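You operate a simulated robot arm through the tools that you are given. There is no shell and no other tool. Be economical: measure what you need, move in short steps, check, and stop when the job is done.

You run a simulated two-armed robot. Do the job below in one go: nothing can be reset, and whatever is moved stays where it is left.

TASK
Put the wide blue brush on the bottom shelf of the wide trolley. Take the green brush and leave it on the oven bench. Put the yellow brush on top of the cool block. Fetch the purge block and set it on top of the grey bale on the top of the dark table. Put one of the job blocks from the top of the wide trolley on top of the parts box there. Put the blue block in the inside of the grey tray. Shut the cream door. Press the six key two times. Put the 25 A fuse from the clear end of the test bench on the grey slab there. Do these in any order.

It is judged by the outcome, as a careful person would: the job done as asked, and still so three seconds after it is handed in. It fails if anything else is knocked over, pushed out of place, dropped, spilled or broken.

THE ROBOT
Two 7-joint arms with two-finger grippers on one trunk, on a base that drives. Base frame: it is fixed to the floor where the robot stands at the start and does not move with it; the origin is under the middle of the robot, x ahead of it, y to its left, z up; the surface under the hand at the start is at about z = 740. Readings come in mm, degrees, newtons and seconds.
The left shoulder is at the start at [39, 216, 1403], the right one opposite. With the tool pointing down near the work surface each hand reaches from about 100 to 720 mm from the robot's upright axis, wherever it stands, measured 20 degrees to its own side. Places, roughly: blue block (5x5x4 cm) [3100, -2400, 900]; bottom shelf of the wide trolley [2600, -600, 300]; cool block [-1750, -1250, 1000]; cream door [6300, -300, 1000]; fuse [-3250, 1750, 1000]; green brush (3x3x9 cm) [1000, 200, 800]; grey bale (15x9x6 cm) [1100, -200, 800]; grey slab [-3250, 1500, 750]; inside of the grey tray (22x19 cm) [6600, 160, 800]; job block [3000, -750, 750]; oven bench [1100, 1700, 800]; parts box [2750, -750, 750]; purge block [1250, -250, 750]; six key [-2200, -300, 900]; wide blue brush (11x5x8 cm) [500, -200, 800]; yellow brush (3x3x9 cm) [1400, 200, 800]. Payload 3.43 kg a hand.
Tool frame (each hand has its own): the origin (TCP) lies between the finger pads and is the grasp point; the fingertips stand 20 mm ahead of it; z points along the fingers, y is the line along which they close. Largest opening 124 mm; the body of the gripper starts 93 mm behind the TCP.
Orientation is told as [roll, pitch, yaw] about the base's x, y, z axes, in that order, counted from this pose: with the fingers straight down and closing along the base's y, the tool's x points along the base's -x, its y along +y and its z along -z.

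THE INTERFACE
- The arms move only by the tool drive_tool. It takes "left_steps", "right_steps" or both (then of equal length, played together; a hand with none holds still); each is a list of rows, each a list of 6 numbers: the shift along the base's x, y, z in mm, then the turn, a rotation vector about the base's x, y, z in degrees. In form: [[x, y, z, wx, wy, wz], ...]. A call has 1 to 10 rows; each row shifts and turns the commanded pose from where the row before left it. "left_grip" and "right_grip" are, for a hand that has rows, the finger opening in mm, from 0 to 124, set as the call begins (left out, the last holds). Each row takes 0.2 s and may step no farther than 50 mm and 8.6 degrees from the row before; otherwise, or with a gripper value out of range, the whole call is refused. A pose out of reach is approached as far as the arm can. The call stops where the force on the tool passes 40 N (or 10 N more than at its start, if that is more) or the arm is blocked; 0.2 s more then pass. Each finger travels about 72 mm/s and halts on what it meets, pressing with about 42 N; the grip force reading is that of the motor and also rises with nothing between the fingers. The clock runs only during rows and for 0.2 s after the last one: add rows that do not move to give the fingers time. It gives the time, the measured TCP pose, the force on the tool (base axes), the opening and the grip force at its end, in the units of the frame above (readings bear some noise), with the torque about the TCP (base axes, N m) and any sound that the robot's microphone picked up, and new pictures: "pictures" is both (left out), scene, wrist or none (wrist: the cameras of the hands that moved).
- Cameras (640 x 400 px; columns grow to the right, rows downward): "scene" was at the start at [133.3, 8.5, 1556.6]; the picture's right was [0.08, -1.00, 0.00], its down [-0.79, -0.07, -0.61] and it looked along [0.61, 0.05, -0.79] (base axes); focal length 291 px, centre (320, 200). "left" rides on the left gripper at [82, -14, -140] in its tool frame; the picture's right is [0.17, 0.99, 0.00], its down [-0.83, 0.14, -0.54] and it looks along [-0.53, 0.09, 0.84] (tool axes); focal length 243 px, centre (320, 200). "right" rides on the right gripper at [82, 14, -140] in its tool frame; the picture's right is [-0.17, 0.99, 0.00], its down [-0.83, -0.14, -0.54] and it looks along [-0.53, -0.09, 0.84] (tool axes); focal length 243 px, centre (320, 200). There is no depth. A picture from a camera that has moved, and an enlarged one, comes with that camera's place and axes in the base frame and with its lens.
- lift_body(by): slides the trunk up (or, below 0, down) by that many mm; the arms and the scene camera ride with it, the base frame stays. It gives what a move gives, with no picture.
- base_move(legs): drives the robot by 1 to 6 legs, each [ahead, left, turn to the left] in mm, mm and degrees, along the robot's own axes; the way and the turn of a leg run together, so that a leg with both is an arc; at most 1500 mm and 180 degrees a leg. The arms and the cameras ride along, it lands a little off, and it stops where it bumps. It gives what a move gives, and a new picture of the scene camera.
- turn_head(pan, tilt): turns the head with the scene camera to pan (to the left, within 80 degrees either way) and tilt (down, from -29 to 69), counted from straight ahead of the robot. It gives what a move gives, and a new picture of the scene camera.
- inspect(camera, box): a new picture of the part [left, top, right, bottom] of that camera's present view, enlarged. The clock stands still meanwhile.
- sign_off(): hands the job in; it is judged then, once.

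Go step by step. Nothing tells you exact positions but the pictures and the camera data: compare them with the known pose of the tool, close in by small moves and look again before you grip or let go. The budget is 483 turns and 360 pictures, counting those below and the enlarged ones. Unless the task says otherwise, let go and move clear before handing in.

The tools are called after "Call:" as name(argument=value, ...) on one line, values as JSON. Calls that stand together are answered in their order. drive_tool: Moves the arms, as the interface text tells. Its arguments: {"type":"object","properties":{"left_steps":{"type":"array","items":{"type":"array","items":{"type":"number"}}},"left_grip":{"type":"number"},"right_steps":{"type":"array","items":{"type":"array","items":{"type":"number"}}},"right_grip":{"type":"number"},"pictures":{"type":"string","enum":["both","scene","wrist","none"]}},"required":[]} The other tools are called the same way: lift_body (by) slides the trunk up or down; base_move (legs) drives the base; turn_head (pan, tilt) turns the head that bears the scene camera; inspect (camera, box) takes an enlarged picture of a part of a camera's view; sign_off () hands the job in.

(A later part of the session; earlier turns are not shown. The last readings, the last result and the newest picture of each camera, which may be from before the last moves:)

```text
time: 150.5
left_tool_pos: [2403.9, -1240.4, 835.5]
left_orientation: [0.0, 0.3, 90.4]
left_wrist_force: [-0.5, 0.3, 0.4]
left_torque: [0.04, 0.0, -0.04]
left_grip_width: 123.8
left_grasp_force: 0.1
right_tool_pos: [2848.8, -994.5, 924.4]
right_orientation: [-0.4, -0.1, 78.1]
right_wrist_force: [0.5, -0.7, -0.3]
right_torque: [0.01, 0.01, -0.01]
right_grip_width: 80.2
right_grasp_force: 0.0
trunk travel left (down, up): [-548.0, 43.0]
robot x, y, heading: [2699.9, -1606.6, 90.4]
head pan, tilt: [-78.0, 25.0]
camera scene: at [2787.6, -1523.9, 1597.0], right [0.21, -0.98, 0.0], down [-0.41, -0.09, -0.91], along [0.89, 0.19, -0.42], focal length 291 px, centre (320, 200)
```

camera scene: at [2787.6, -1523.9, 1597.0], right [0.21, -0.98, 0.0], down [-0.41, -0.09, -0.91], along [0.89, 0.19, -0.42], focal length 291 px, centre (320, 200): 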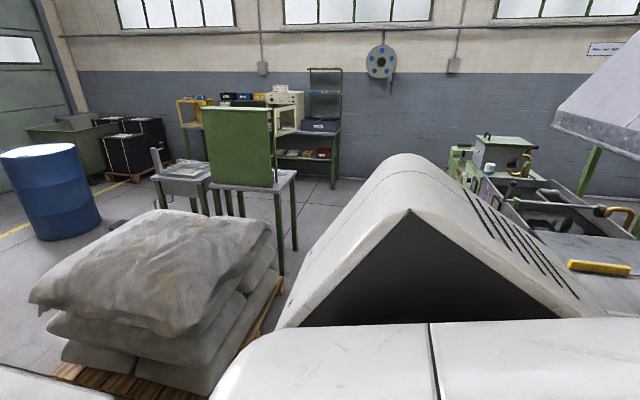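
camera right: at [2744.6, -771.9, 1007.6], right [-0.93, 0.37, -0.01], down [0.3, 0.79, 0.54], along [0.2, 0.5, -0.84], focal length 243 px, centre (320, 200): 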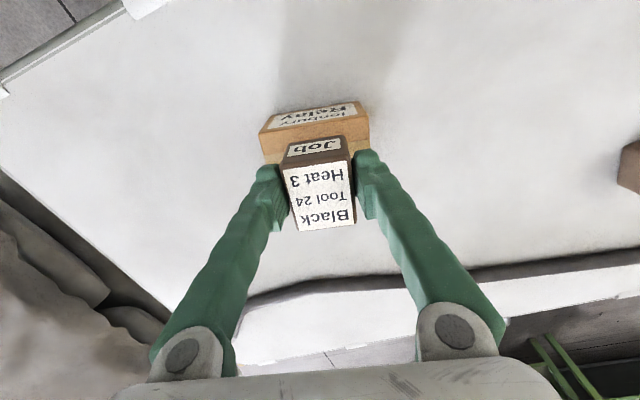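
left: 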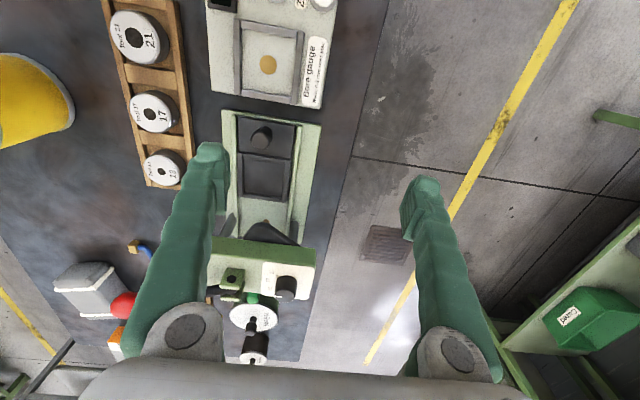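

I turn right to heading 0 in the aisle to see the machine side.

Call:
base_move(legs=[[0, 0, -90]])

Call:
turn_head(pan=-65, tilt=30)

```text
time: 156.1
left_tool_pos: [3058.0, -1306.3, 836.8]
left_orientation: [0.0, 0.2, 1.1]
left_wrist_force: [0.4, 0.2, -0.9]
left_torque: [0.02, -0.02, -0.02]
left_grip_width: 124.2
left_grasp_force: 0.0
right_tool_pos: [3309.5, -1747.1, 924.9]
right_orientation: [-0.4, -0.1, -11.1]
right_wrist_force: [0.3, 0.3, -1.0]
right_torque: [-0.01, 0.0, -0.01]
right_grip_width: 80.0
right_grasp_force: 0.1
trunk travel left (down, up): [-548.0, 43.0]
robot x, y, heading: [2697.9, -1603.1, 0.9]
head pan, tilt: [-78.0, 25.0]
camera scene: at [2777.3, -1690.9, 1597.0], right [-0.97, -0.23, 0.0], down [-0.1, 0.41, -0.91], along [0.2, -0.88, -0.42], focal length 291 px, centre (320, 200)
```

scene: 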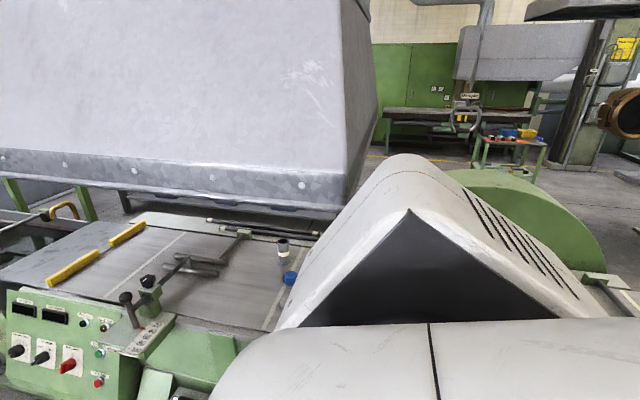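

```text
time: 156.9
left_tool_pos: [3059.2, -1305.7, 836.3]
left_orientation: [0.0, 0.2, 1.2]
left_wrist_force: [-0.5, 0.2, 0.7]
left_torque: [-0.04, -0.04, -0.03]
left_grip_width: 123.9
left_grasp_force: 0.1
right_tool_pos: [3308.7, -1748.2, 924.3]
right_orientation: [-0.3, -0.1, -11.2]
right_wrist_force: [0.9, -0.2, -0.9]
right_torque: [0.0, -0.01, 0.02]
right_grip_width: 80.0
right_grasp_force: 0.2
trunk travel left (down, up): [-548.0, 43.0]
robot x, y, heading: [2701.2, -1604.7, 1.2]
head pan, tilt: [-65.0, 30.0]
camera scene: at [2796.1, -1682.5, 1589.0], right [-0.9, -0.44, 0.0], down [-0.22, 0.45, -0.87], along [0.38, -0.78, -0.5], focal length 291 px, centre (320, 200)
```

scene: 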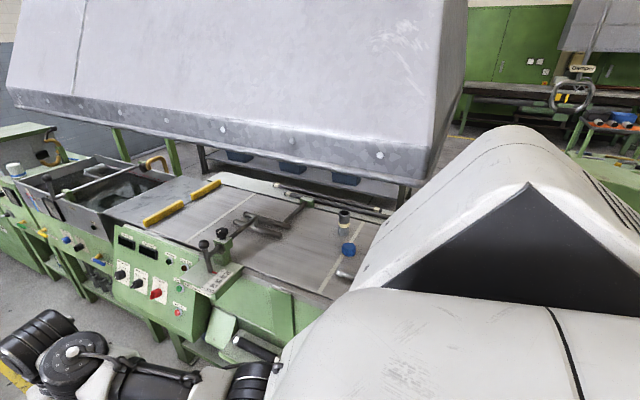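

Call:
inspect(camera="scene", box=[180, 160, 400, 300])

```text
2.86 times, centred on (290, 230) of scene
camera zoom: at [2796.1, -1682.5, 1589.0], right [-0.9, -0.44, 0.0], down [-0.22, 0.45, -0.87], along [0.38, -0.78, -0.5], focal length 831 px, centre (406, 114)
```

zoom: 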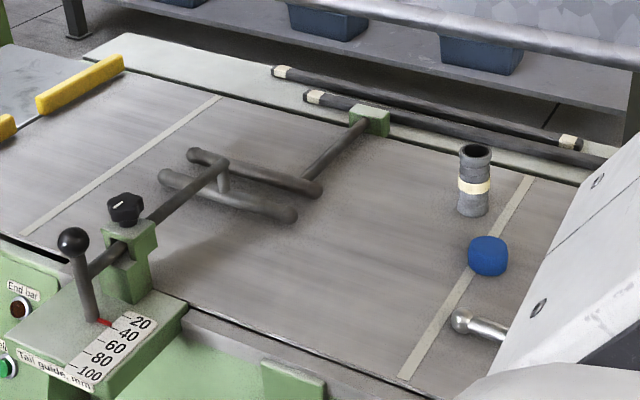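

The blue block lies on the belt at about (3058,-2453, ~910), under a hood whose front bottom edge is near y=-2030, z≈1420. I'll face it, tilt the right tool 45° and keep the arms low.

Call:
base_move(legs=[[540, 100, 0], [0, 0, -91]])

Call:
turn_head(pan=0, tilt=35)

```text
time: 163.8
left_tool_pos: [3692.2, -1606.7, 837.3]
left_orientation: [-0.1, 0.1, -52.7]
left_wrist_force: [-0.5, 0.3, -0.1]
left_torque: [0.03, 0.02, -0.02]
left_grip_width: 123.9
left_grasp_force: 0.0
right_tool_pos: [3494.8, -2054.2, 925.9]
right_orientation: [0.0, 0.4, -63.9]
right_wrist_force: [6.2, 18.6, 3.0]
right_torque: [0.11, 0.3, -0.42]
right_grip_width: 73.6
right_grasp_force: 0.0
trunk travel left (down, up): [-548.0, 43.0]
robot x, y, heading: [3240.0, -1492.4, -52.7]
head pan, tilt: [-65.0, 30.0]
stopped in leg 2: the force on the tool passed its limit at 91 N (the readings are from after the stop); the commanded pose is now the measured one
camera scene: at [3232.3, -1615.4, 1589.4], right [-0.89, 0.47, 0.0], down [0.23, 0.44, -0.87], along [-0.4, -0.77, -0.5], focal length 291 px, centre (320, 200)
```

scene: 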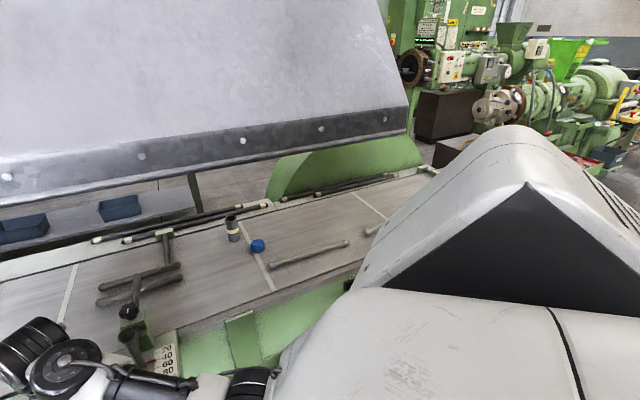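

```text
time: 165.2
left_tool_pos: [3691.3, -1606.7, 836.5]
left_orientation: [-0.2, 0.2, -52.8]
left_wrist_force: [0.2, 0.0, -0.4]
left_torque: [0.0, 0.01, 0.02]
left_grip_width: 124.0
left_grasp_force: 0.0
right_tool_pos: [3491.8, -2056.0, 925.5]
right_orientation: [0.1, 0.3, -64.1]
right_wrist_force: [8.9, 27.2, 2.9]
right_torque: [0.3, 0.0, -0.54]
right_grip_width: 69.3
right_grasp_force: 0.0
trunk travel left (down, up): [-548.0, 43.0]
robot x, y, heading: [3234.7, -1496.1, -52.9]
head pan, tilt: [0.0, 35.0]
camera scene: at [3327.0, -1604.0, 1581.4], right [-0.8, -0.6, 0.0], down [-0.35, 0.45, -0.82], along [0.49, -0.65, -0.57], focal length 291 px, centre (320, 200)
```

scene: 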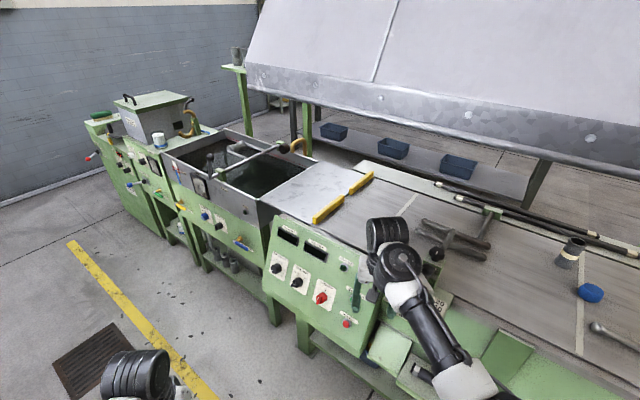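

My right hand touched the machine's control panel while turning. I look at the contact before undoing it.

Call:
inspect(camera="scene", box=[260, 200, 480, 360])

Call:
inspect(camera="right", box=[0, 0, 640, 400])

```text
2.50 times, centred on (370, 280) of scene
camera zoom: at [3327.0, -1604.0, 1581.4], right [-0.8, -0.6, 0.0], down [-0.35, 0.45, -0.82], along [0.49, -0.65, -0.57], focal length 727 px, centre (195, 0)
```

zoom: 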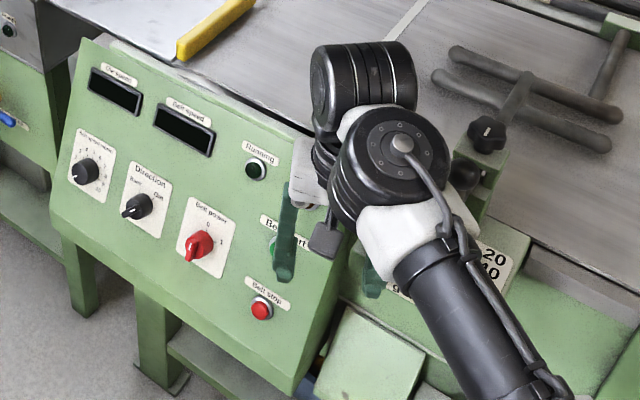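

```text
1.00 times, centred on (320, 200) of right (not enlarged: the box is as wide or as high as the picture)
camera zoom: at [3468.1, -1975.7, 1066.6], right [0.96, 0.28, 0.0], down [0.24, -0.81, 0.54], along [0.15, -0.51, -0.84], focal length 243 px, centre (320, 200)
```

zoom: 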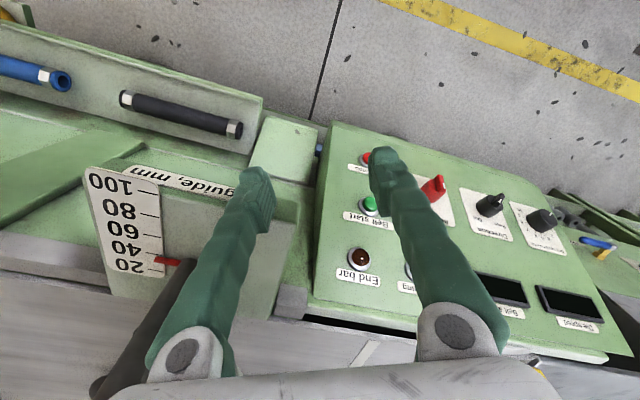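

Call:
drive_tool(right_steps=[[0, 5, 15, 0, 0, 0], [0, 10, 15, 0, 0, 0], [0, 10, 10, 0, 0, 0]], pictures="wrist")

```text
time: 166.0
left_tool_pos: [3691.4, -1610.4, 835.7]
left_orientation: [0.0, 0.2, -52.8]
left_wrist_force: [-0.3, -0.2, 0.2]
left_torque: [0.0, -0.01, 0.04]
left_grip_width: 123.9
left_grasp_force: 0.0
right_tool_pos: [3491.8, -2034.9, 965.6]
right_orientation: [0.1, 0.2, -64.2]
right_wrist_force: [0.3, 0.4, 0.2]
right_torque: [0.01, 0.01, -0.03]
right_grip_width: 80.1
right_grasp_force: 0.1
trunk travel left (down, up): [-548.0, 43.0]
robot x, y, heading: [3239.1, -1496.4, -52.8]
head pan, tilt: [0.0, 35.0]
camera right: at [3467.5, -1954.8, 1106.3], right [0.96, 0.28, 0.0], down [0.24, -0.81, 0.54], along [0.15, -0.51, -0.84], focal length 243 px, centre (320, 200)
```

right: 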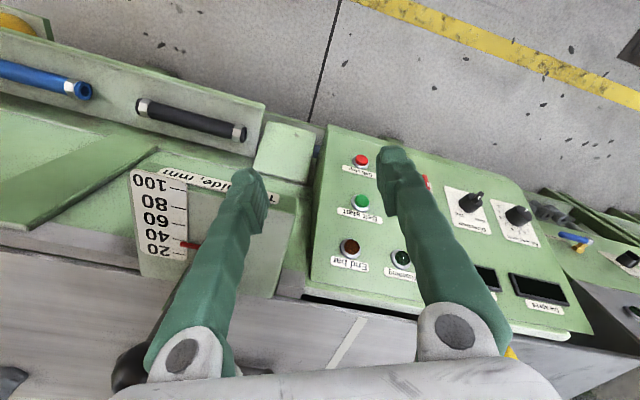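

Free with nothing altered that I can see. I back away, then finish the turn well clear of the panel.

Call:
base_move(legs=[[-250, 0, 0], [0, 0, -37], [0, 130, 0]])

```text
time: 172.4
left_tool_pos: [3508.7, -1658.2, 836.7]
left_orientation: [0.0, 0.3, -89.8]
left_wrist_force: [0.4, 0.6, -0.2]
left_torque: [0.01, 0.0, -0.02]
left_grip_width: 123.9
left_grasp_force: 0.0
right_tool_pos: [3094.2, -1877.9, 964.8]
right_orientation: [0.2, 0.3, -101.0]
right_wrist_force: [0.2, 0.1, -1.2]
right_torque: [0.03, -0.03, 0.0]
right_grip_width: 80.0
right_grasp_force: 0.0
trunk travel left (down, up): [-548.0, 43.0]
robot x, y, heading: [3217.4, -1296.9, -89.9]
head pan, tilt: [0.0, 35.0]
camera scene: at [3216.9, -1437.9, 1581.2], right [-1.0, 0.0, 0.0], down [0.0, 0.57, -0.82], along [0.0, -0.82, -0.57], focal length 291 px, centre (320, 200)
```

scene: 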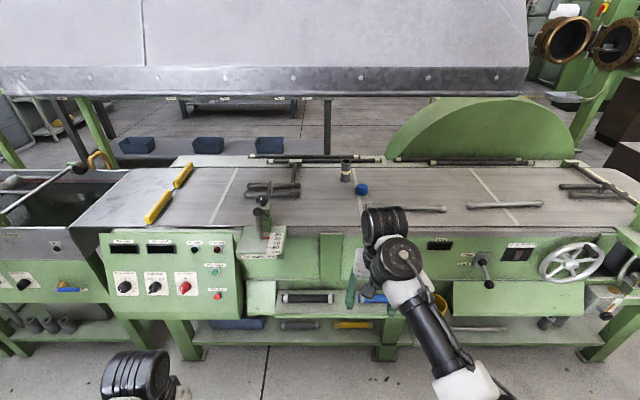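

Now I square the right tool and tilt it 45° toward the machine, raising it to z≈1010.

Call:
drive_tool(right_steps=[[0, 0, 0, 0, 0, 5.5], [0, 0, 0, 0, 0, 5.5], [0, 0, 0, -7.5, 0, 0], [0, 0, 5, -7.5, 0, 0], [0, 0, 10, -7.5, 0, 0], [0, 0, 10, -7.5, 0, 0], [0, 0, 10, -7.5, 0, 0], [0, 0, 10, -7.5, 0, 0]], right_grip=90, pictures="none")

Call:
base_move(legs=[[330, 20, 0]])

Call:
inspect(camera="right", box=[0, 0, 640, 400])

```text
time: 174.2
left_tool_pos: [3508.4, -1659.3, 835.9]
left_orientation: [0.0, 0.2, -89.8]
left_wrist_force: [-0.8, 0.7, 0.2]
left_torque: [0.04, -0.02, -0.02]
left_grip_width: 124.2
left_grasp_force: 0.0
right_tool_pos: [3093.4, -1878.6, 1009.0]
right_orientation: [0.3, -44.7, -90.2]
right_wrist_force: [-0.1, -0.6, -0.8]
right_torque: [-0.01, 0.02, 0.0]
right_grip_width: 89.8
right_grasp_force: 0.1
trunk travel left (down, up): [-548.0, 43.0]
robot x, y, heading: [3215.5, -1291.5, -89.7]
head pan, tilt: [0.0, 35.0]
```

```text
time: 176.8
left_tool_pos: [3530.4, -1985.3, 836.0]
left_orientation: [-0.1, 0.2, -89.7]
left_wrist_force: [0.0, -0.1, -0.4]
left_torque: [0.02, -0.02, -0.02]
left_grip_width: 123.9
left_grasp_force: 0.1
right_tool_pos: [3116.6, -2206.0, 1010.3]
right_orientation: [0.2, -44.7, -90.1]
right_wrist_force: [-0.5, 0.2, -0.6]
right_torque: [0.04, 0.01, 0.03]
right_grip_width: 89.8
right_grasp_force: 0.1
trunk travel left (down, up): [-548.0, 43.0]
robot x, y, heading: [3236.5, -1624.1, -89.5]
head pan, tilt: [0.0, 35.0]
camera scene: at [3238.9, -1765.2, 1581.3], right [-1.0, 0.0, 0.0], down [0.0, 0.57, -0.82], along [0.0, -0.82, -0.57], focal length 291 px, centre (320, 200)
```

scene: 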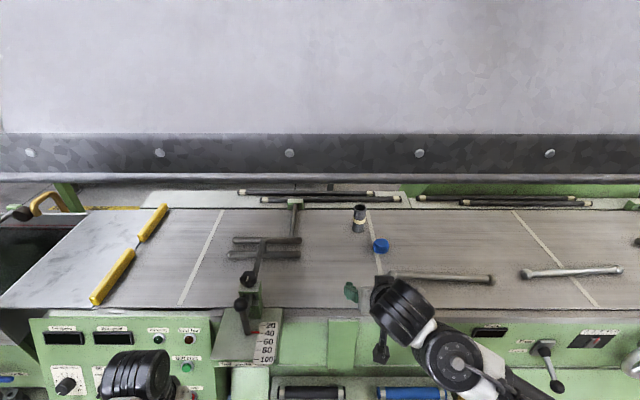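

```text
1.00 times, centred on (320, 200) of right (not enlarged: the box is as wide or as high as the picture)
camera zoom: at [3129.3, -2048.4, 1052.2], right [0.99, -0.12, 0.12], down [-0.14, -0.21, 0.97], along [-0.09, -0.97, -0.22], focal length 243 px, centre (320, 200)
```

zoom: 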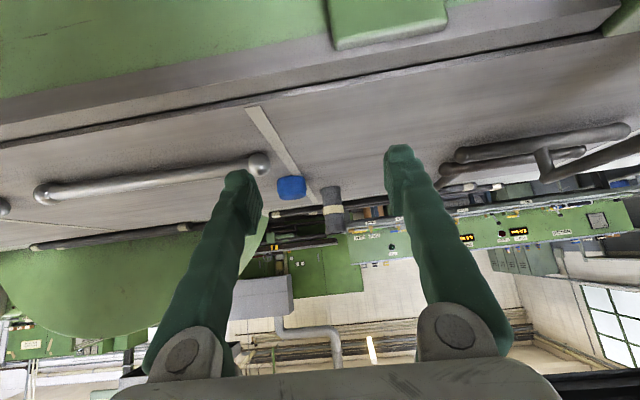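

The block centre triangulates to (3044,-2442,932). I extend the arm over it, keeping the base (and left hand) still.

Call:
drive_tool(right_steps=[[-18, -41, 0, 0, 0, 0], [-18, -41, 0, 0, 0, 0], [-18, -42, 0, 0, 0, 0], [-18, -42, 0, 0, 0, 0], [0, -20, -20, 0, 0, 0]], pictures="both")

```text
time: 178.0
left_tool_pos: [3531.1, -1986.7, 837.4]
left_orientation: [-0.1, 0.2, -89.7]
left_wrist_force: [-0.5, -0.4, 0.8]
left_torque: [-0.02, 0.03, 0.0]
left_grip_width: 124.0
left_grasp_force: 0.1
right_tool_pos: [3043.3, -2393.5, 988.0]
right_orientation: [0.2, -44.7, -90.0]
right_wrist_force: [-0.1, 0.6, -0.7]
right_torque: [-0.02, -0.03, -0.02]
right_grip_width: 90.0
right_grasp_force: 0.1
trunk travel left (down, up): [-548.0, 43.0]
robot x, y, heading: [3240.4, -1617.4, -89.5]
head pan, tilt: [0.0, 35.0]
camera scene: at [3239.2, -1766.4, 1581.1], right [-1.0, 0.0, 0.0], down [0.0, 0.57, -0.82], along [0.0, -0.82, -0.57], focal length 291 px, centre (320, 200)
camera right: at [3057.1, -2235.7, 1030.4], right [0.99, -0.12, 0.12], down [-0.14, -0.21, 0.97], along [-0.09, -0.97, -0.23], focal length 243 px, centre (320, 200)
```

scene: 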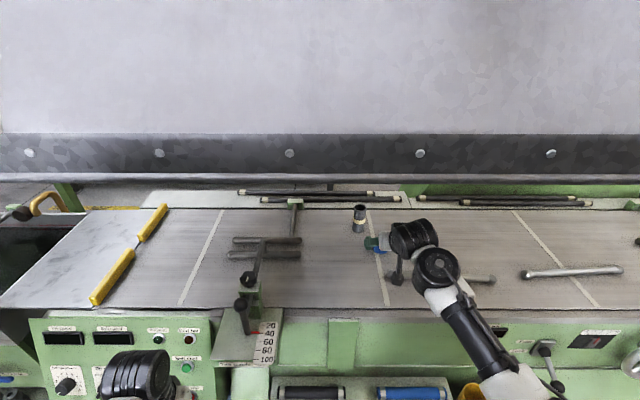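
right: 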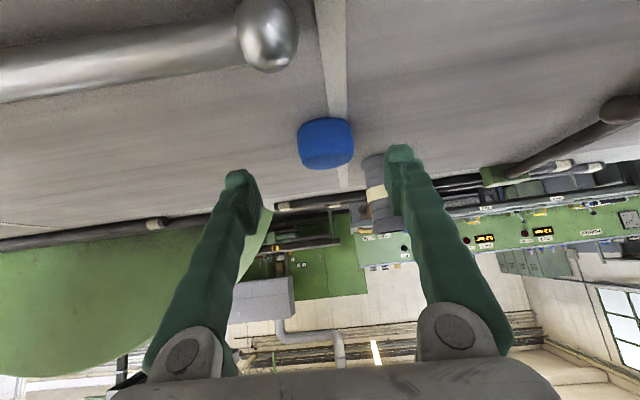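

Call:
drive_tool(right_steps=[[3, -23, -23, 0, 0, 0], [2, -23, -22, 0, 0, 0]], pictures="wrist")

```text
time: 178.6
left_tool_pos: [3531.8, -1987.3, 834.9]
left_orientation: [-0.1, 0.1, -89.7]
left_wrist_force: [0.5, 0.4, -0.1]
left_torque: [0.02, 0.0, 0.0]
left_grip_width: 123.7
left_grasp_force: 0.1
right_tool_pos: [3051.2, -2439.2, 942.9]
right_orientation: [0.1, -44.6, -90.0]
right_wrist_force: [-0.3, -0.5, -0.3]
right_torque: [-0.01, 0.0, -0.07]
right_grip_width: 89.8
right_grasp_force: 0.0
trunk travel left (down, up): [-548.0, 43.0]
robot x, y, heading: [3239.7, -1621.0, -89.6]
head pan, tilt: [0.0, 35.0]
camera right: at [3063.4, -2281.4, 985.6], right [0.99, -0.12, 0.12], down [-0.14, -0.21, 0.97], along [-0.09, -0.97, -0.23], focal length 243 px, centre (320, 200)
```

right: 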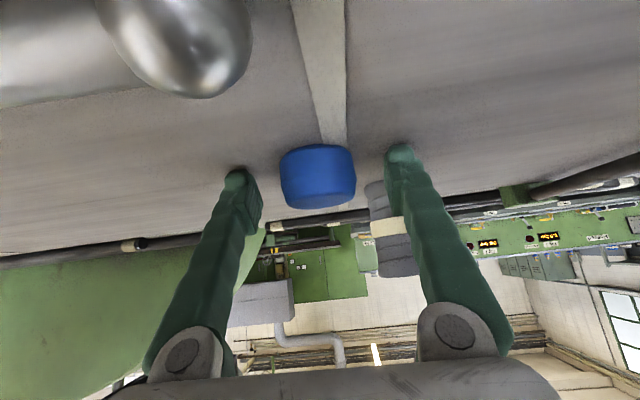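

Call:
drive_tool(right_steps=[[0, 0, 0, 0, 0, 0], [0, 0, 0, 0, 0, 0], [0, 0, 0, 0, 0, 0], [0, 0, 0, 0, 0, 0]], right_grip=30, pictures="none")

Call:
drive_tool(right_steps=[[0, 0, 20, 0, 0, 0], [0, 15, 30, 0, 0, 0], [0, 40, 20, 0, 0, 0], [0, 40, 0, 0, 0, 0], [0, 45, 0, 0, 0, 0], [0, 45, 0, 0, 0, 0]], pictures="wrist")

```text
time: 179.6
left_tool_pos: [3531.1, -1986.3, 836.9]
left_orientation: [-0.1, 0.2, -89.7]
left_wrist_force: [0.6, -0.5, 0.1]
left_torque: [0.01, -0.01, 0.0]
left_grip_width: 124.0
left_grasp_force: 0.1
right_tool_pos: [3051.2, -2438.1, 944.1]
right_orientation: [0.2, -44.6, -90.1]
right_wrist_force: [0.7, -0.5, -0.3]
right_torque: [-0.02, -0.05, -0.03]
right_grip_width: 45.4
right_grasp_force: 41.4
trunk travel left (down, up): [-548.0, 43.0]
robot x, y, heading: [3237.0, -1622.3, -89.7]
head pan, tilt: [0.0, 35.0]
```

```text
time: 181.0
left_tool_pos: [3530.7, -1984.9, 837.1]
left_orientation: [0.0, 0.1, -89.7]
left_wrist_force: [0.9, 0.8, 0.7]
left_torque: [-0.05, 0.0, 0.02]
left_grip_width: 123.8
left_grasp_force: 0.1
right_tool_pos: [3051.3, -2251.8, 1013.9]
right_orientation: [0.3, -44.6, -90.1]
right_wrist_force: [-0.2, 0.3, -1.3]
right_torque: [-0.03, -0.04, 0.01]
right_grip_width: 45.1
right_grasp_force: 41.8
trunk travel left (down, up): [-548.0, 43.0]
robot x, y, heading: [3240.1, -1620.6, -89.6]
head pan, tilt: [0.0, 35.0]
camera right: at [3063.5, -2093.8, 1056.4], right [0.99, -0.12, 0.12], down [-0.14, -0.21, 0.97], along [-0.09, -0.97, -0.22], focal length 243 px, centre (320, 200)
```

right: 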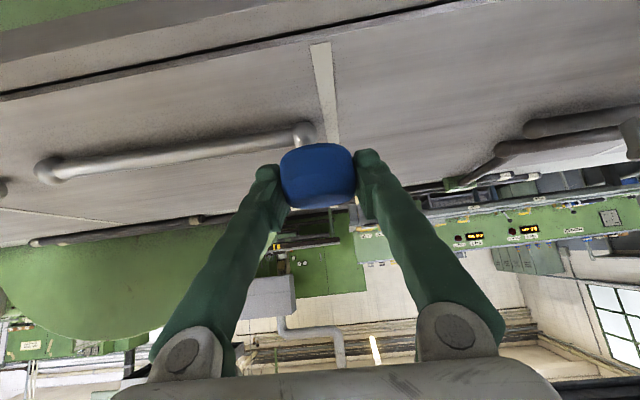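

Blue block held. I tuck the hand in, back away, and turn east to see the way to the cream door.

Call:
drive_tool(right_steps=[[0, 40, 0, 0, 0, 0], [0, 40, 0, 0, 0, 0]], pictures="none")

Call:
base_move(legs=[[-330, 0, 0], [0, 0, 90]])

Call:
turn_head(pan=0, tilt=25)

```text
time: 181.6
left_tool_pos: [3531.4, -1986.0, 836.8]
left_orientation: [0.0, 0.2, -89.7]
left_wrist_force: [-0.1, -0.3, 0.4]
left_torque: [-0.03, -0.01, -0.02]
left_grip_width: 123.9
left_grasp_force: 0.1
right_tool_pos: [3048.4, -2172.8, 1012.8]
right_orientation: [0.3, -44.6, -90.0]
right_wrist_force: [0.3, 0.6, -0.7]
right_torque: [-0.01, 0.02, 0.01]
right_grip_width: 45.1
right_grasp_force: 42.1
trunk travel left (down, up): [-548.0, 43.0]
robot x, y, heading: [3240.6, -1623.6, -89.6]
head pan, tilt: [0.0, 35.0]
```

```text
time: 189.4
left_tool_pos: [3597.8, -996.6, 836.1]
left_orientation: [0.0, 0.2, 0.8]
left_wrist_force: [0.5, -0.3, 0.1]
left_torque: [0.02, 0.02, 0.03]
left_grip_width: 124.1
left_grasp_force: 0.1
right_tool_pos: [3791.3, -1475.1, 1015.3]
right_orientation: [0.2, -44.7, 0.6]
right_wrist_force: [0.3, 0.2, -1.1]
right_torque: [-0.03, 0.02, -0.01]
right_grip_width: 45.0
right_grasp_force: 41.6
trunk travel left (down, up): [-548.0, 43.0]
robot x, y, heading: [3237.4, -1290.7, 0.6]
head pan, tilt: [0.0, 35.0]
camera scene: at [3383.0, -1289.1, 1581.2], right [0.02, -1.0, 0.0], down [-0.57, -0.01, -0.82], along [0.82, 0.01, -0.57], focal length 291 px, centre (320, 200)
```

scene: 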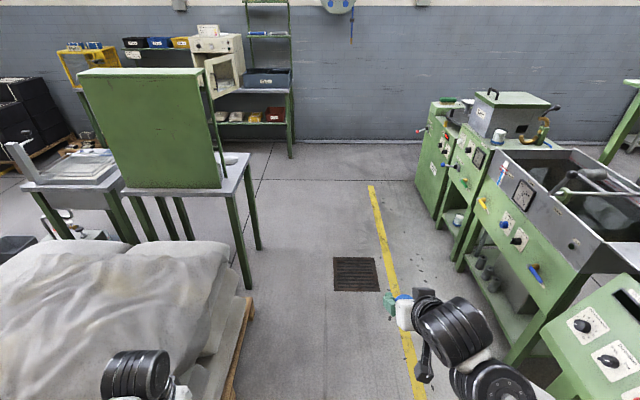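

```text
time: 190.2
left_tool_pos: [3598.4, -996.8, 836.5]
left_orientation: [-0.1, 0.2, 0.9]
left_wrist_force: [-0.6, 0.7, 1.0]
left_torque: [-0.02, -0.03, -0.02]
left_grip_width: 124.0
left_grasp_force: 0.0
right_tool_pos: [3790.8, -1475.6, 1014.5]
right_orientation: [0.3, -44.7, 0.5]
right_wrist_force: [-0.6, 0.0, -0.5]
right_torque: [-0.01, -0.04, 0.03]
right_grip_width: 45.1
right_grasp_force: 42.1
trunk travel left (down, up): [-548.0, 43.0]
robot x, y, heading: [3237.2, -1295.1, 0.8]
head pan, tilt: [0.0, 25.0]
camera scene: at [3387.1, -1289.0, 1596.9], right [0.02, -1.0, 0.0], down [-0.42, -0.01, -0.91], along [0.91, 0.01, -0.42], focal length 291 px, centre (320, 200)
```

scene: 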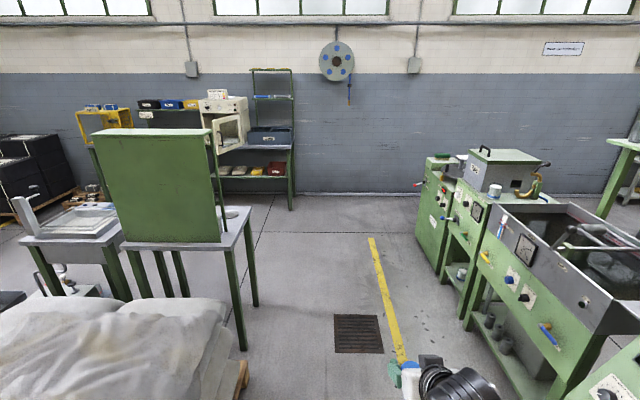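

Clear aisle ahead; the cream cabinet with its door ajar stands at the far bench. I drive east along y≈-1430 and look again.

Call:
base_move(legs=[[0, -140, 0], [1450, 0, 0], [700, 0, 0]])

Call:
turn_head(pan=40, tilt=25)

```text
time: 205.4
left_tool_pos: [5743.8, -1099.4, 835.6]
left_orientation: [0.0, 0.1, 1.0]
left_wrist_force: [0.4, -0.3, 0.1]
left_torque: [0.01, -0.01, 0.0]
left_grip_width: 124.0
left_grasp_force: 0.1
right_tool_pos: [5938.4, -1577.1, 1013.9]
right_orientation: [0.2, -44.8, 0.7]
right_wrist_force: [0.7, 0.1, -0.1]
right_torque: [0.01, -0.01, -0.01]
right_grip_width: 44.5
right_grasp_force: 41.4
trunk travel left (down, up): [-548.0, 43.0]
robot x, y, heading: [5384.2, -1399.1, 0.8]
head pan, tilt: [0.0, 25.0]
camera scene: at [5533.6, -1392.5, 1597.0], right [0.02, -1.0, 0.0], down [-0.42, -0.01, -0.91], along [0.91, 0.02, -0.42], focal length 291 px, centre (320, 200)
```

scene: 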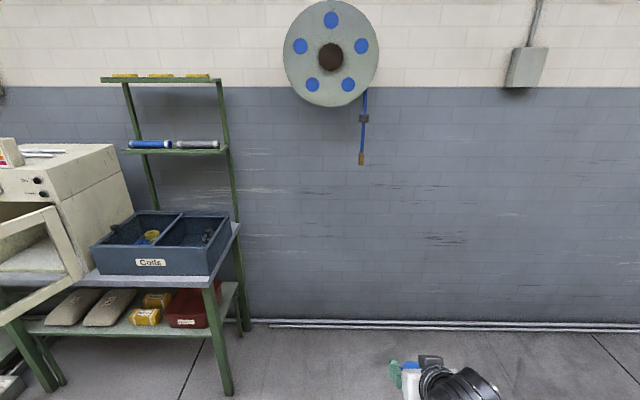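

```text
time: 206.5
left_tool_pos: [5744.0, -1100.0, 836.6]
left_orientation: [0.0, 0.3, 1.0]
left_wrist_force: [-0.5, -0.3, -0.5]
left_torque: [-0.01, 0.0, -0.01]
left_grip_width: 124.2
left_grasp_force: 0.1
right_tool_pos: [5938.0, -1577.9, 1014.3]
right_orientation: [0.2, -44.7, 0.7]
right_wrist_force: [0.0, -0.2, -1.1]
right_torque: [0.0, 0.03, -0.01]
right_grip_width: 44.4
right_grasp_force: 41.8
trunk travel left (down, up): [-548.0, 43.0]
robot x, y, heading: [5384.6, -1395.5, 0.8]
head pan, tilt: [40.0, 25.0]
camera scene: at [5511.3, -1333.8, 1597.0], right [0.66, -0.75, 0.0], down [-0.32, -0.28, -0.91], along [0.68, 0.59, -0.42], focal length 291 px, centre (320, 200)
```

scene: 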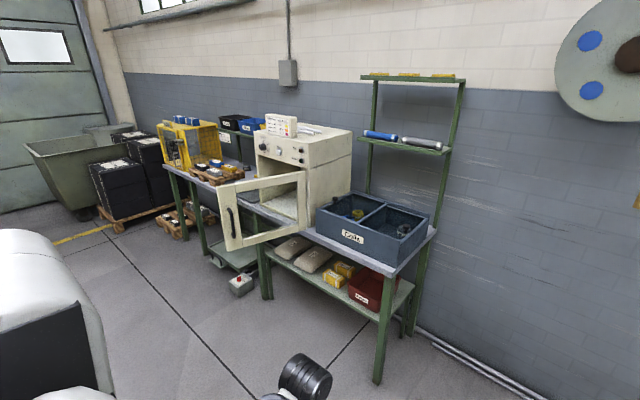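

Call:
inspect(camera="scene", box=[150, 100, 330, 215])

Call:
inspect(camera="scene", box=[200, 110, 380, 270])

```text
3.48 times, centred on (240, 158) of scene
camera zoom: at [5511.3, -1333.8, 1597.0], right [0.66, -0.75, 0.0], down [-0.32, -0.28, -0.91], along [0.68, 0.59, -0.42], focal length 1012 px, centre (598, 348)
```

zoom: 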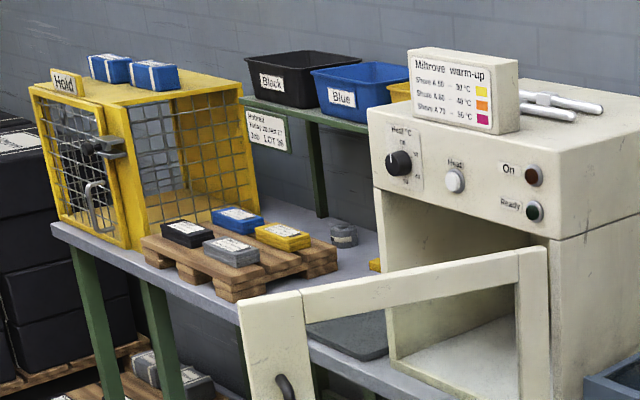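

```text
2.50 times, centred on (290, 190) of scene
camera zoom: at [5511.3, -1333.8, 1597.0], right [0.66, -0.75, 0.0], down [-0.32, -0.28, -0.91], along [0.68, 0.59, -0.42], focal length 727 px, centre (395, 225)
```

zoom: 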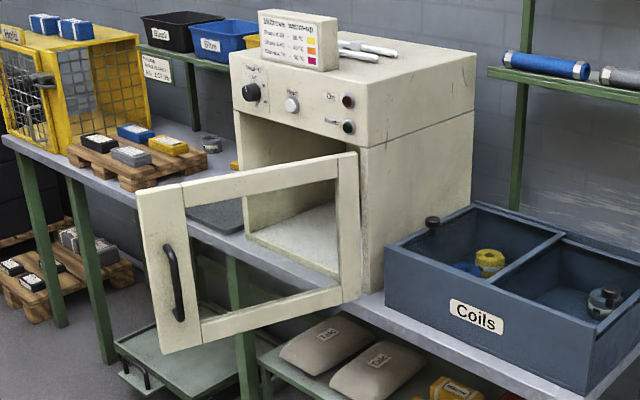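

The cream door (on the cabinet, hinged on its right side, roughly 50-60° ajar) must be pushed east. The grey tray lies left of the cabinet near (6550,190). I drive to stand in front of the cabinet at a distance.

Call:
base_move(legs=[[190, 0, -0.8], [0, 980, 0]])

Call:
turn_head(pan=0, tilt=30)

```text
time: 221.4
left_tool_pos: [5935.9, -113.7, 835.5]
left_orientation: [0.0, 0.2, 0.2]
left_wrist_force: [-0.3, -0.7, -0.1]
left_torque: [-0.02, -0.01, -0.01]
left_grip_width: 124.0
left_grasp_force: 0.1
right_tool_pos: [6122.2, -592.6, 1013.5]
right_orientation: [0.2, -44.8, 0.0]
right_wrist_force: [-0.3, 0.1, -1.5]
right_torque: [-0.02, 0.03, -0.02]
right_grip_width: 44.2
right_grasp_force: 41.9
trunk travel left (down, up): [-548.0, 43.0]
robot x, y, heading: [5574.9, -406.1, 0.4]
head pan, tilt: [40.0, 25.0]
camera scene: at [5699.8, -343.8, 1597.0], right [0.65, -0.76, 0.0], down [-0.32, -0.27, -0.91], along [0.69, 0.59, -0.42], focal length 291 px, centre (320, 200)
```

scene: 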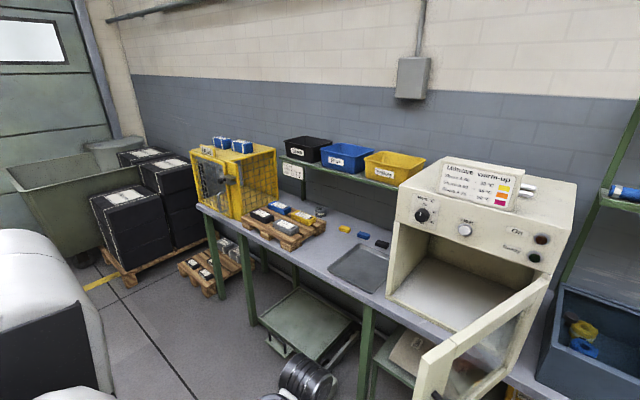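

```text
time: 222.4
left_tool_pos: [5935.9, -111.9, 836.3]
left_orientation: [0.1, 0.2, 0.2]
left_wrist_force: [-0.5, -0.3, 0.0]
left_torque: [-0.02, 0.0, -0.01]
left_grip_width: 123.9
left_grasp_force: 0.2
right_tool_pos: [6123.1, -594.0, 1013.4]
right_orientation: [0.2, -44.7, -0.1]
right_wrist_force: [-0.3, 0.3, 0.0]
right_torque: [0.0, -0.01, 0.0]
right_grip_width: 44.2
right_grasp_force: 42.3
trunk travel left (down, up): [-548.0, 43.0]
robot x, y, heading: [5573.5, -406.9, -0.0]
head pan, tilt: [0.0, 30.0]
camera scene: at [5719.9, -402.8, 1589.0], right [0.0, -1.0, 0.0], down [-0.5, 0.0, -0.87], along [0.87, 0.0, -0.5], focal length 291 px, centre (320, 200)
```

scene: 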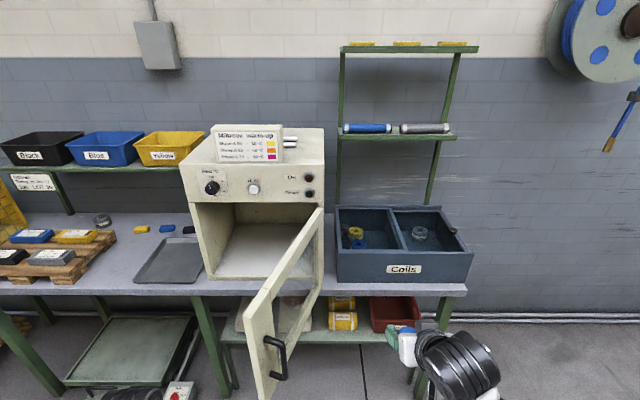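

Door free end is near (6155,-245), hinge near (6500,-409). I'll place the blue block in the tray first. I pull the right hand back so it clears the door, then slide left.

Call:
drive_tool(right_steps=[[-35, 0, 0, 0, 0, 0], [-35, 0, 0, 0, 0, 0], [-35, 0, 0, 0, 0, 0], [-35, 0, 0, 0, 0, 0]], pictures="none")

Call:
base_move(legs=[[-50, 0, 0], [0, 750, 0], [300, 0, 0]])

```text
time: 223.4
left_tool_pos: [5936.2, -112.5, 836.3]
left_orientation: [0.0, 0.2, 0.1]
left_wrist_force: [0.6, -0.1, 0.0]
left_torque: [0.02, -0.02, 0.02]
left_grip_width: 124.1
left_grasp_force: 0.1
right_tool_pos: [5981.6, -594.7, 1014.6]
right_orientation: [0.1, -44.8, 0.0]
right_wrist_force: [-0.7, 0.1, -0.8]
right_torque: [-0.04, -0.01, -0.03]
right_grip_width: 44.1
right_grasp_force: 41.8
trunk travel left (down, up): [-548.0, 43.0]
robot x, y, heading: [5572.4, -407.6, 0.1]
head pan, tilt: [0.0, 30.0]
```

```text
time: 236.4
left_tool_pos: [6183.3, 637.5, 836.0]
left_orientation: [0.0, 0.2, 0.2]
left_wrist_force: [0.5, -0.3, -0.9]
left_torque: [0.0, 0.0, 0.0]
left_grip_width: 124.1
left_grasp_force: 0.0
right_tool_pos: [6230.4, 155.9, 1013.6]
right_orientation: [0.2, -44.7, -0.1]
right_wrist_force: [-1.0, -0.6, 0.0]
right_torque: [0.04, -0.03, 0.01]
right_grip_width: 43.6
right_grasp_force: 41.8
trunk travel left (down, up): [-548.0, 43.0]
robot x, y, heading: [5818.3, 345.6, 0.2]
head pan, tilt: [0.0, 30.0]
camera scene: at [5967.0, 347.6, 1589.1], right [0.0, -1.0, 0.0], down [-0.5, 0.0, -0.87], along [0.87, 0.0, -0.5], focal length 291 px, centre (320, 200)
```

scene: 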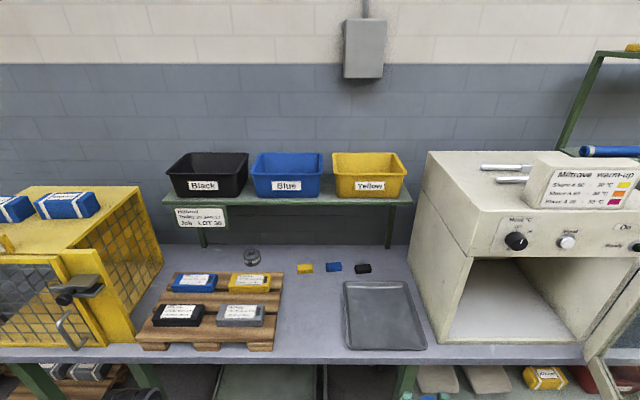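

Tray centre ≈ (6599,148). I move in 150 mm and bring the block over it.

Call:
base_move(legs=[[150, 0, 0]])

Call:
drive_tool(right_steps=[[40, -2, -5, 0, 0, 0], [40, -2, -10, 0, 0, 0], [40, 0, -20, 0, 0, 0], [40, 0, -25, 0, 0, 0], [35, 0, -30, 0, 0, 0], [15, 0, -35, 0, 0, 0]], pictures="both")

```text
time: 238.0
left_tool_pos: [6333.9, 638.8, 837.8]
left_orientation: [0.0, 0.2, 0.1]
left_wrist_force: [0.5, 1.0, 0.0]
left_torque: [-0.02, 0.0, 0.02]
left_grip_width: 124.0
left_grasp_force: 0.1
right_tool_pos: [6378.0, 156.7, 1014.3]
right_orientation: [0.2, -44.7, -0.1]
right_wrist_force: [0.0, -0.3, -1.0]
right_torque: [0.0, -0.01, -0.01]
right_grip_width: 43.7
right_grasp_force: 42.6
trunk travel left (down, up): [-548.0, 43.0]
robot x, y, heading: [5969.3, 343.0, 0.2]
head pan, tilt: [0.0, 30.0]
camera scene: at [6115.9, 348.0, 1589.1], right [0.0, -1.0, 0.0], down [-0.5, 0.0, -0.87], along [0.87, 0.0, -0.5], focal length 291 px, centre (320, 200)
```

scene: 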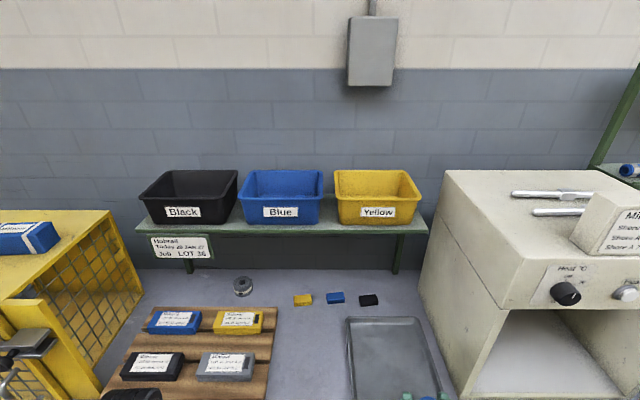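

```text
time: 239.4
left_tool_pos: [6333.3, 639.0, 836.7]
left_orientation: [-0.1, 0.1, 0.3]
left_wrist_force: [0.1, -0.5, -1.1]
left_torque: [-0.01, -0.02, -0.04]
left_grip_width: 124.1
left_grasp_force: 0.0
right_tool_pos: [6589.3, 152.0, 888.7]
right_orientation: [0.2, -44.6, -0.1]
right_wrist_force: [0.0, 0.3, -0.8]
right_torque: [-0.02, -0.01, -0.02]
right_grip_width: 43.7
right_grasp_force: 41.2
trunk travel left (down, up): [-548.0, 43.0]
robot x, y, heading: [5969.1, 348.6, 0.2]
head pan, tilt: [0.0, 30.0]
camera scene: at [6117.3, 348.3, 1589.0], right [0.0, -1.0, 0.0], down [-0.5, 0.0, -0.87], along [0.87, 0.0, -0.5], focal length 291 px, centre (320, 200)
camera right: at [6431.9, 166.7, 930.2], right [0.12, 0.99, 0.12], down [0.21, -0.14, 0.97], along [0.97, -0.09, -0.23], focal length 243 px, centre (320, 200)
```

scene: 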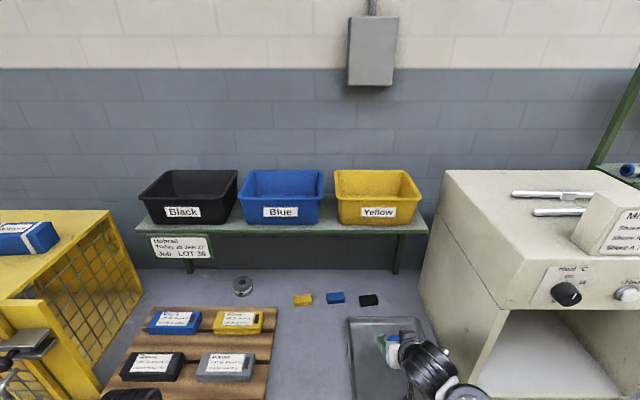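
right: 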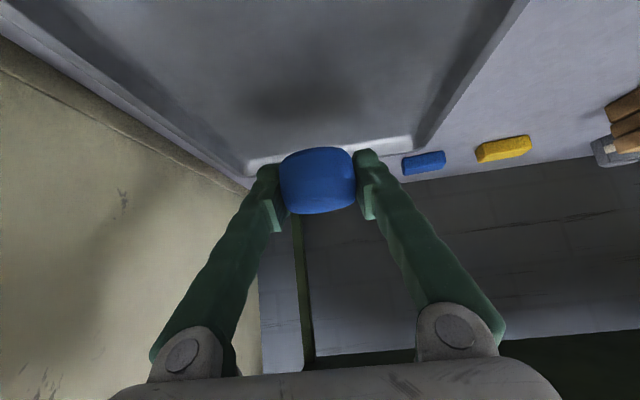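

Call:
drive_tool(right_steps=[[0, 0, -20, 0, 0, 0], [0, 0, -20, 0, 0, 0], [0, 0, -5, 0, 0, 0], [0, 0, -3, 0, 0, 0]], pictures="wrist")

```text
time: 240.4
left_tool_pos: [6332.9, 638.2, 836.5]
left_orientation: [-0.1, 0.2, 0.2]
left_wrist_force: [-0.5, 0.3, -0.1]
left_torque: [-0.04, 0.01, -0.05]
left_grip_width: 123.8
left_grasp_force: 0.0
right_tool_pos: [6589.4, 152.5, 840.8]
right_orientation: [0.2, -44.6, -0.1]
right_wrist_force: [-0.4, 0.7, -0.6]
right_torque: [0.01, -0.01, -0.03]
right_grip_width: 43.8
right_grasp_force: 42.0
trunk travel left (down, up): [-548.0, 43.0]
robot x, y, heading: [5968.8, 346.4, -0.1]
head pan, tilt: [0.0, 30.0]
camera right: at [6431.8, 167.0, 882.4], right [0.12, 0.99, 0.12], down [0.21, -0.14, 0.97], along [0.97, -0.09, -0.23], focal length 243 px, centre (320, 200)
```

right: 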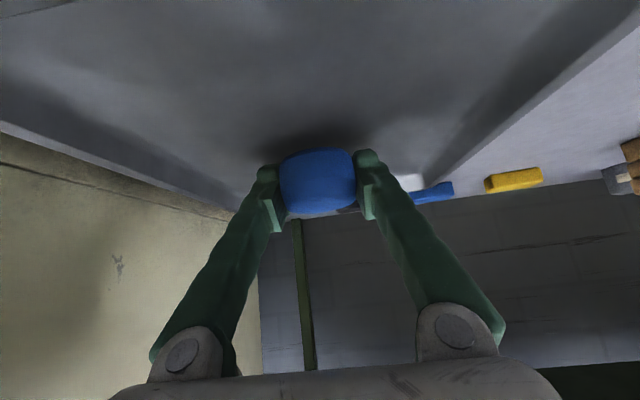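

Call:
drive_tool(right_steps=[[0, 0, -3, 0, 0, 0], [0, 0, -3, 0, 0, 0], [0, 0, -2, 0, 0, 0]], pictures="none")

Call:
drive_tool(right_steps=[[0, 0, -2, 0, 0, 0], [0, 0, -2, 0, 0, 0]], pictures="none")

```text
time: 241.2
left_tool_pos: [6334.3, 638.2, 836.1]
left_orientation: [0.0, 0.3, 0.2]
left_wrist_force: [0.5, -0.3, -1.0]
left_torque: [-0.01, 0.05, 0.01]
left_grip_width: 124.0
left_grasp_force: 0.1
right_tool_pos: [6588.9, 153.8, 832.9]
right_orientation: [0.4, -44.6, -0.1]
right_wrist_force: [0.2, -0.4, -0.3]
right_torque: [0.03, -0.01, 0.0]
right_grip_width: 43.2
right_grasp_force: 41.9
trunk travel left (down, up): [-548.0, 43.0]
robot x, y, heading: [5970.2, 346.1, 0.3]
head pan, tilt: [0.0, 30.0]
```

```text
time: 241.8
left_tool_pos: [6332.7, 637.9, 836.3]
left_orientation: [0.0, 0.2, 0.2]
left_wrist_force: [-0.2, 0.6, 0.4]
left_torque: [0.0, 0.01, 0.0]
left_grip_width: 124.0
left_grasp_force: 0.1
right_tool_pos: [6589.9, 153.1, 827.9]
right_orientation: [0.2, -44.7, -0.1]
right_wrist_force: [-0.2, -0.2, 0.3]
right_torque: [0.0, -0.02, -0.01]
right_grip_width: 43.3
right_grasp_force: 41.7
trunk travel left (down, up): [-548.0, 43.0]
robot x, y, heading: [5969.3, 342.7, 0.3]
head pan, tilt: [0.0, 30.0]
```

Call:
drive_tool(right_steps=[[0, 0, -2, 0, 0, 0], [0, 0, -2, 0, 0, 0], [0, 0, -2, 0, 0, 0]], pictures="wrist")

```text
time: 242.6
left_tool_pos: [6331.6, 639.3, 839.1]
left_orientation: [0.0, 0.1, 0.2]
left_wrist_force: [0.0, 0.6, -0.1]
left_torque: [-0.01, 0.04, 0.01]
left_grip_width: 123.8
left_grasp_force: 0.0
right_tool_pos: [6589.3, 152.3, 827.0]
right_orientation: [0.3, -45.1, -0.3]
right_wrist_force: [-5.3, -3.6, 18.1]
right_torque: [-0.36, 0.07, -0.03]
right_grip_width: 43.3
right_grasp_force: 42.3
trunk travel left (down, up): [-548.0, 43.0]
robot x, y, heading: [5968.1, 347.5, 0.2]
head pan, tilt: [0.0, 30.0]
camera right: at [6431.6, 167.2, 867.5], right [0.12, 0.99, 0.12], down [0.2, -0.14, 0.97], along [0.97, -0.09, -0.22], focal length 243 px, centre (320, 200)
```

right: 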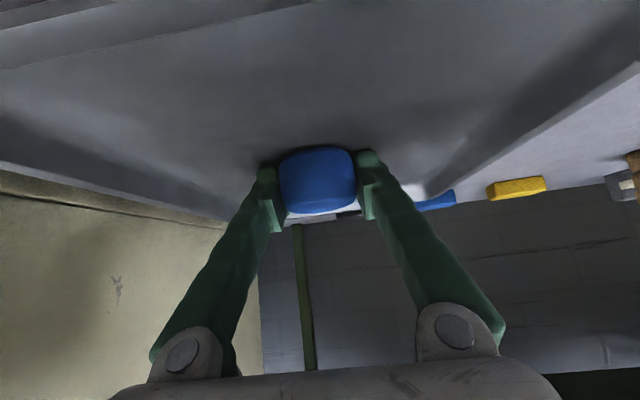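

Contact in the tray. Release and withdraw.

Call:
drive_tool(right_steps=[[0, 0, 1, 0, 0, 0], [0, 0, 0, 0, 0, 0], [0, 0, 0, 0, 0, 0], [-25, 0, 25, 0, 0, 0], [-30, 0, 30, 0, 0, 0], [-30, 0, 30, 0, 0, 0], [-35, 0, 30, 0, 0, 0], [-45, 0, 20, 0, 0, 0], [-45, 0, 20, 0, 0, 0]], right_grip=80, pictures="both")

```text
time: 244.6
left_tool_pos: [6330.1, 639.7, 836.4]
left_orientation: [-0.2, 0.1, 0.2]
left_wrist_force: [0.2, -0.1, 0.0]
left_torque: [-0.05, -0.05, -0.01]
left_grip_width: 124.1
left_grasp_force: 0.1
right_tool_pos: [6376.8, 155.1, 979.8]
right_orientation: [0.3, -44.6, -0.1]
right_wrist_force: [-0.9, 0.4, 0.4]
right_torque: [-0.05, -0.06, 0.0]
right_grip_width: 79.9
right_grasp_force: 0.1
trunk travel left (down, up): [-548.0, 43.0]
robot x, y, heading: [5968.2, 344.7, 0.5]
head pan, tilt: [0.0, 30.0]
camera scene: at [6113.2, 351.2, 1589.3], right [0.0, -1.0, 0.0], down [-0.5, 0.0, -0.87], along [0.87, 0.0, -0.5], focal length 291 px, centre (320, 200)
camera right: at [6218.2, 169.0, 1021.9], right [0.12, 0.99, 0.12], down [0.21, -0.14, 0.97], along [0.97, -0.09, -0.22], focal length 243 px, centre (320, 200)
```

scene: 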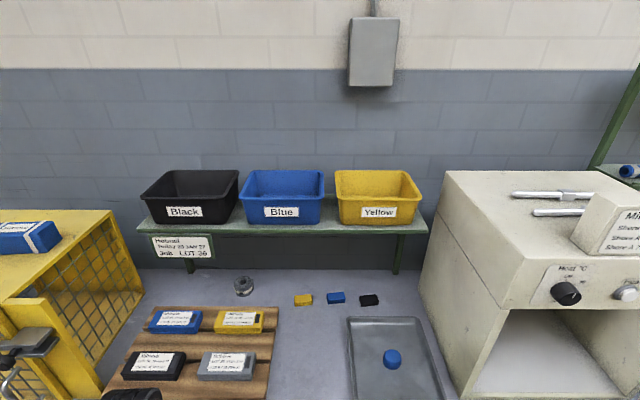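
right: 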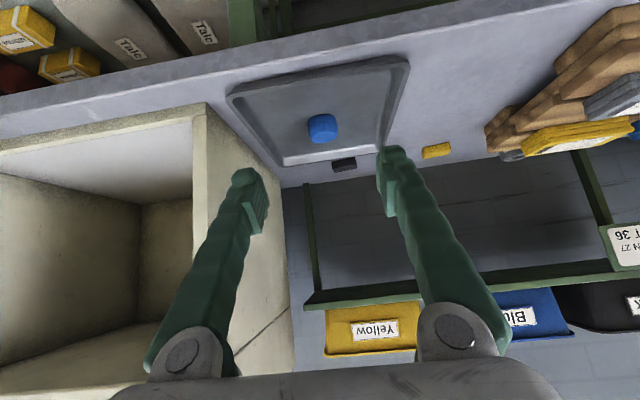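

The blue block rests in the grey tray. Now the door: I back to x≈5600 and slide right to y≈-480.

Call:
base_move(legs=[[-370, 0, 0], [0, -825, 0]])

```text
time: 258.2
left_tool_pos: [5965.0, -178.1, 836.7]
left_orientation: [0.1, 0.3, 0.2]
left_wrist_force: [-0.8, -0.3, 0.1]
left_torque: [0.0, -0.01, -0.03]
left_grip_width: 124.0
left_grasp_force: 0.1
right_tool_pos: [6010.8, -662.8, 978.4]
right_orientation: [0.1, -44.5, -0.1]
right_wrist_force: [0.0, 0.5, 0.5]
right_torque: [0.0, 0.01, 0.01]
right_grip_width: 80.2
right_grasp_force: 0.1
trunk travel left (down, up): [-548.0, 43.0]
robot x, y, heading: [5602.7, -470.7, 0.2]
head pan, tilt: [0.0, 30.0]
camera scene: at [5749.0, -468.1, 1589.0], right [0.0, -1.0, 0.0], down [-0.5, 0.0, -0.87], along [0.87, 0.0, -0.5], focal length 291 px, centre (320, 200)
```

scene: 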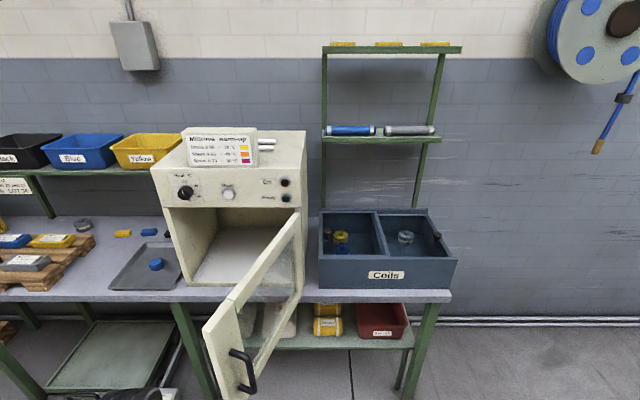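

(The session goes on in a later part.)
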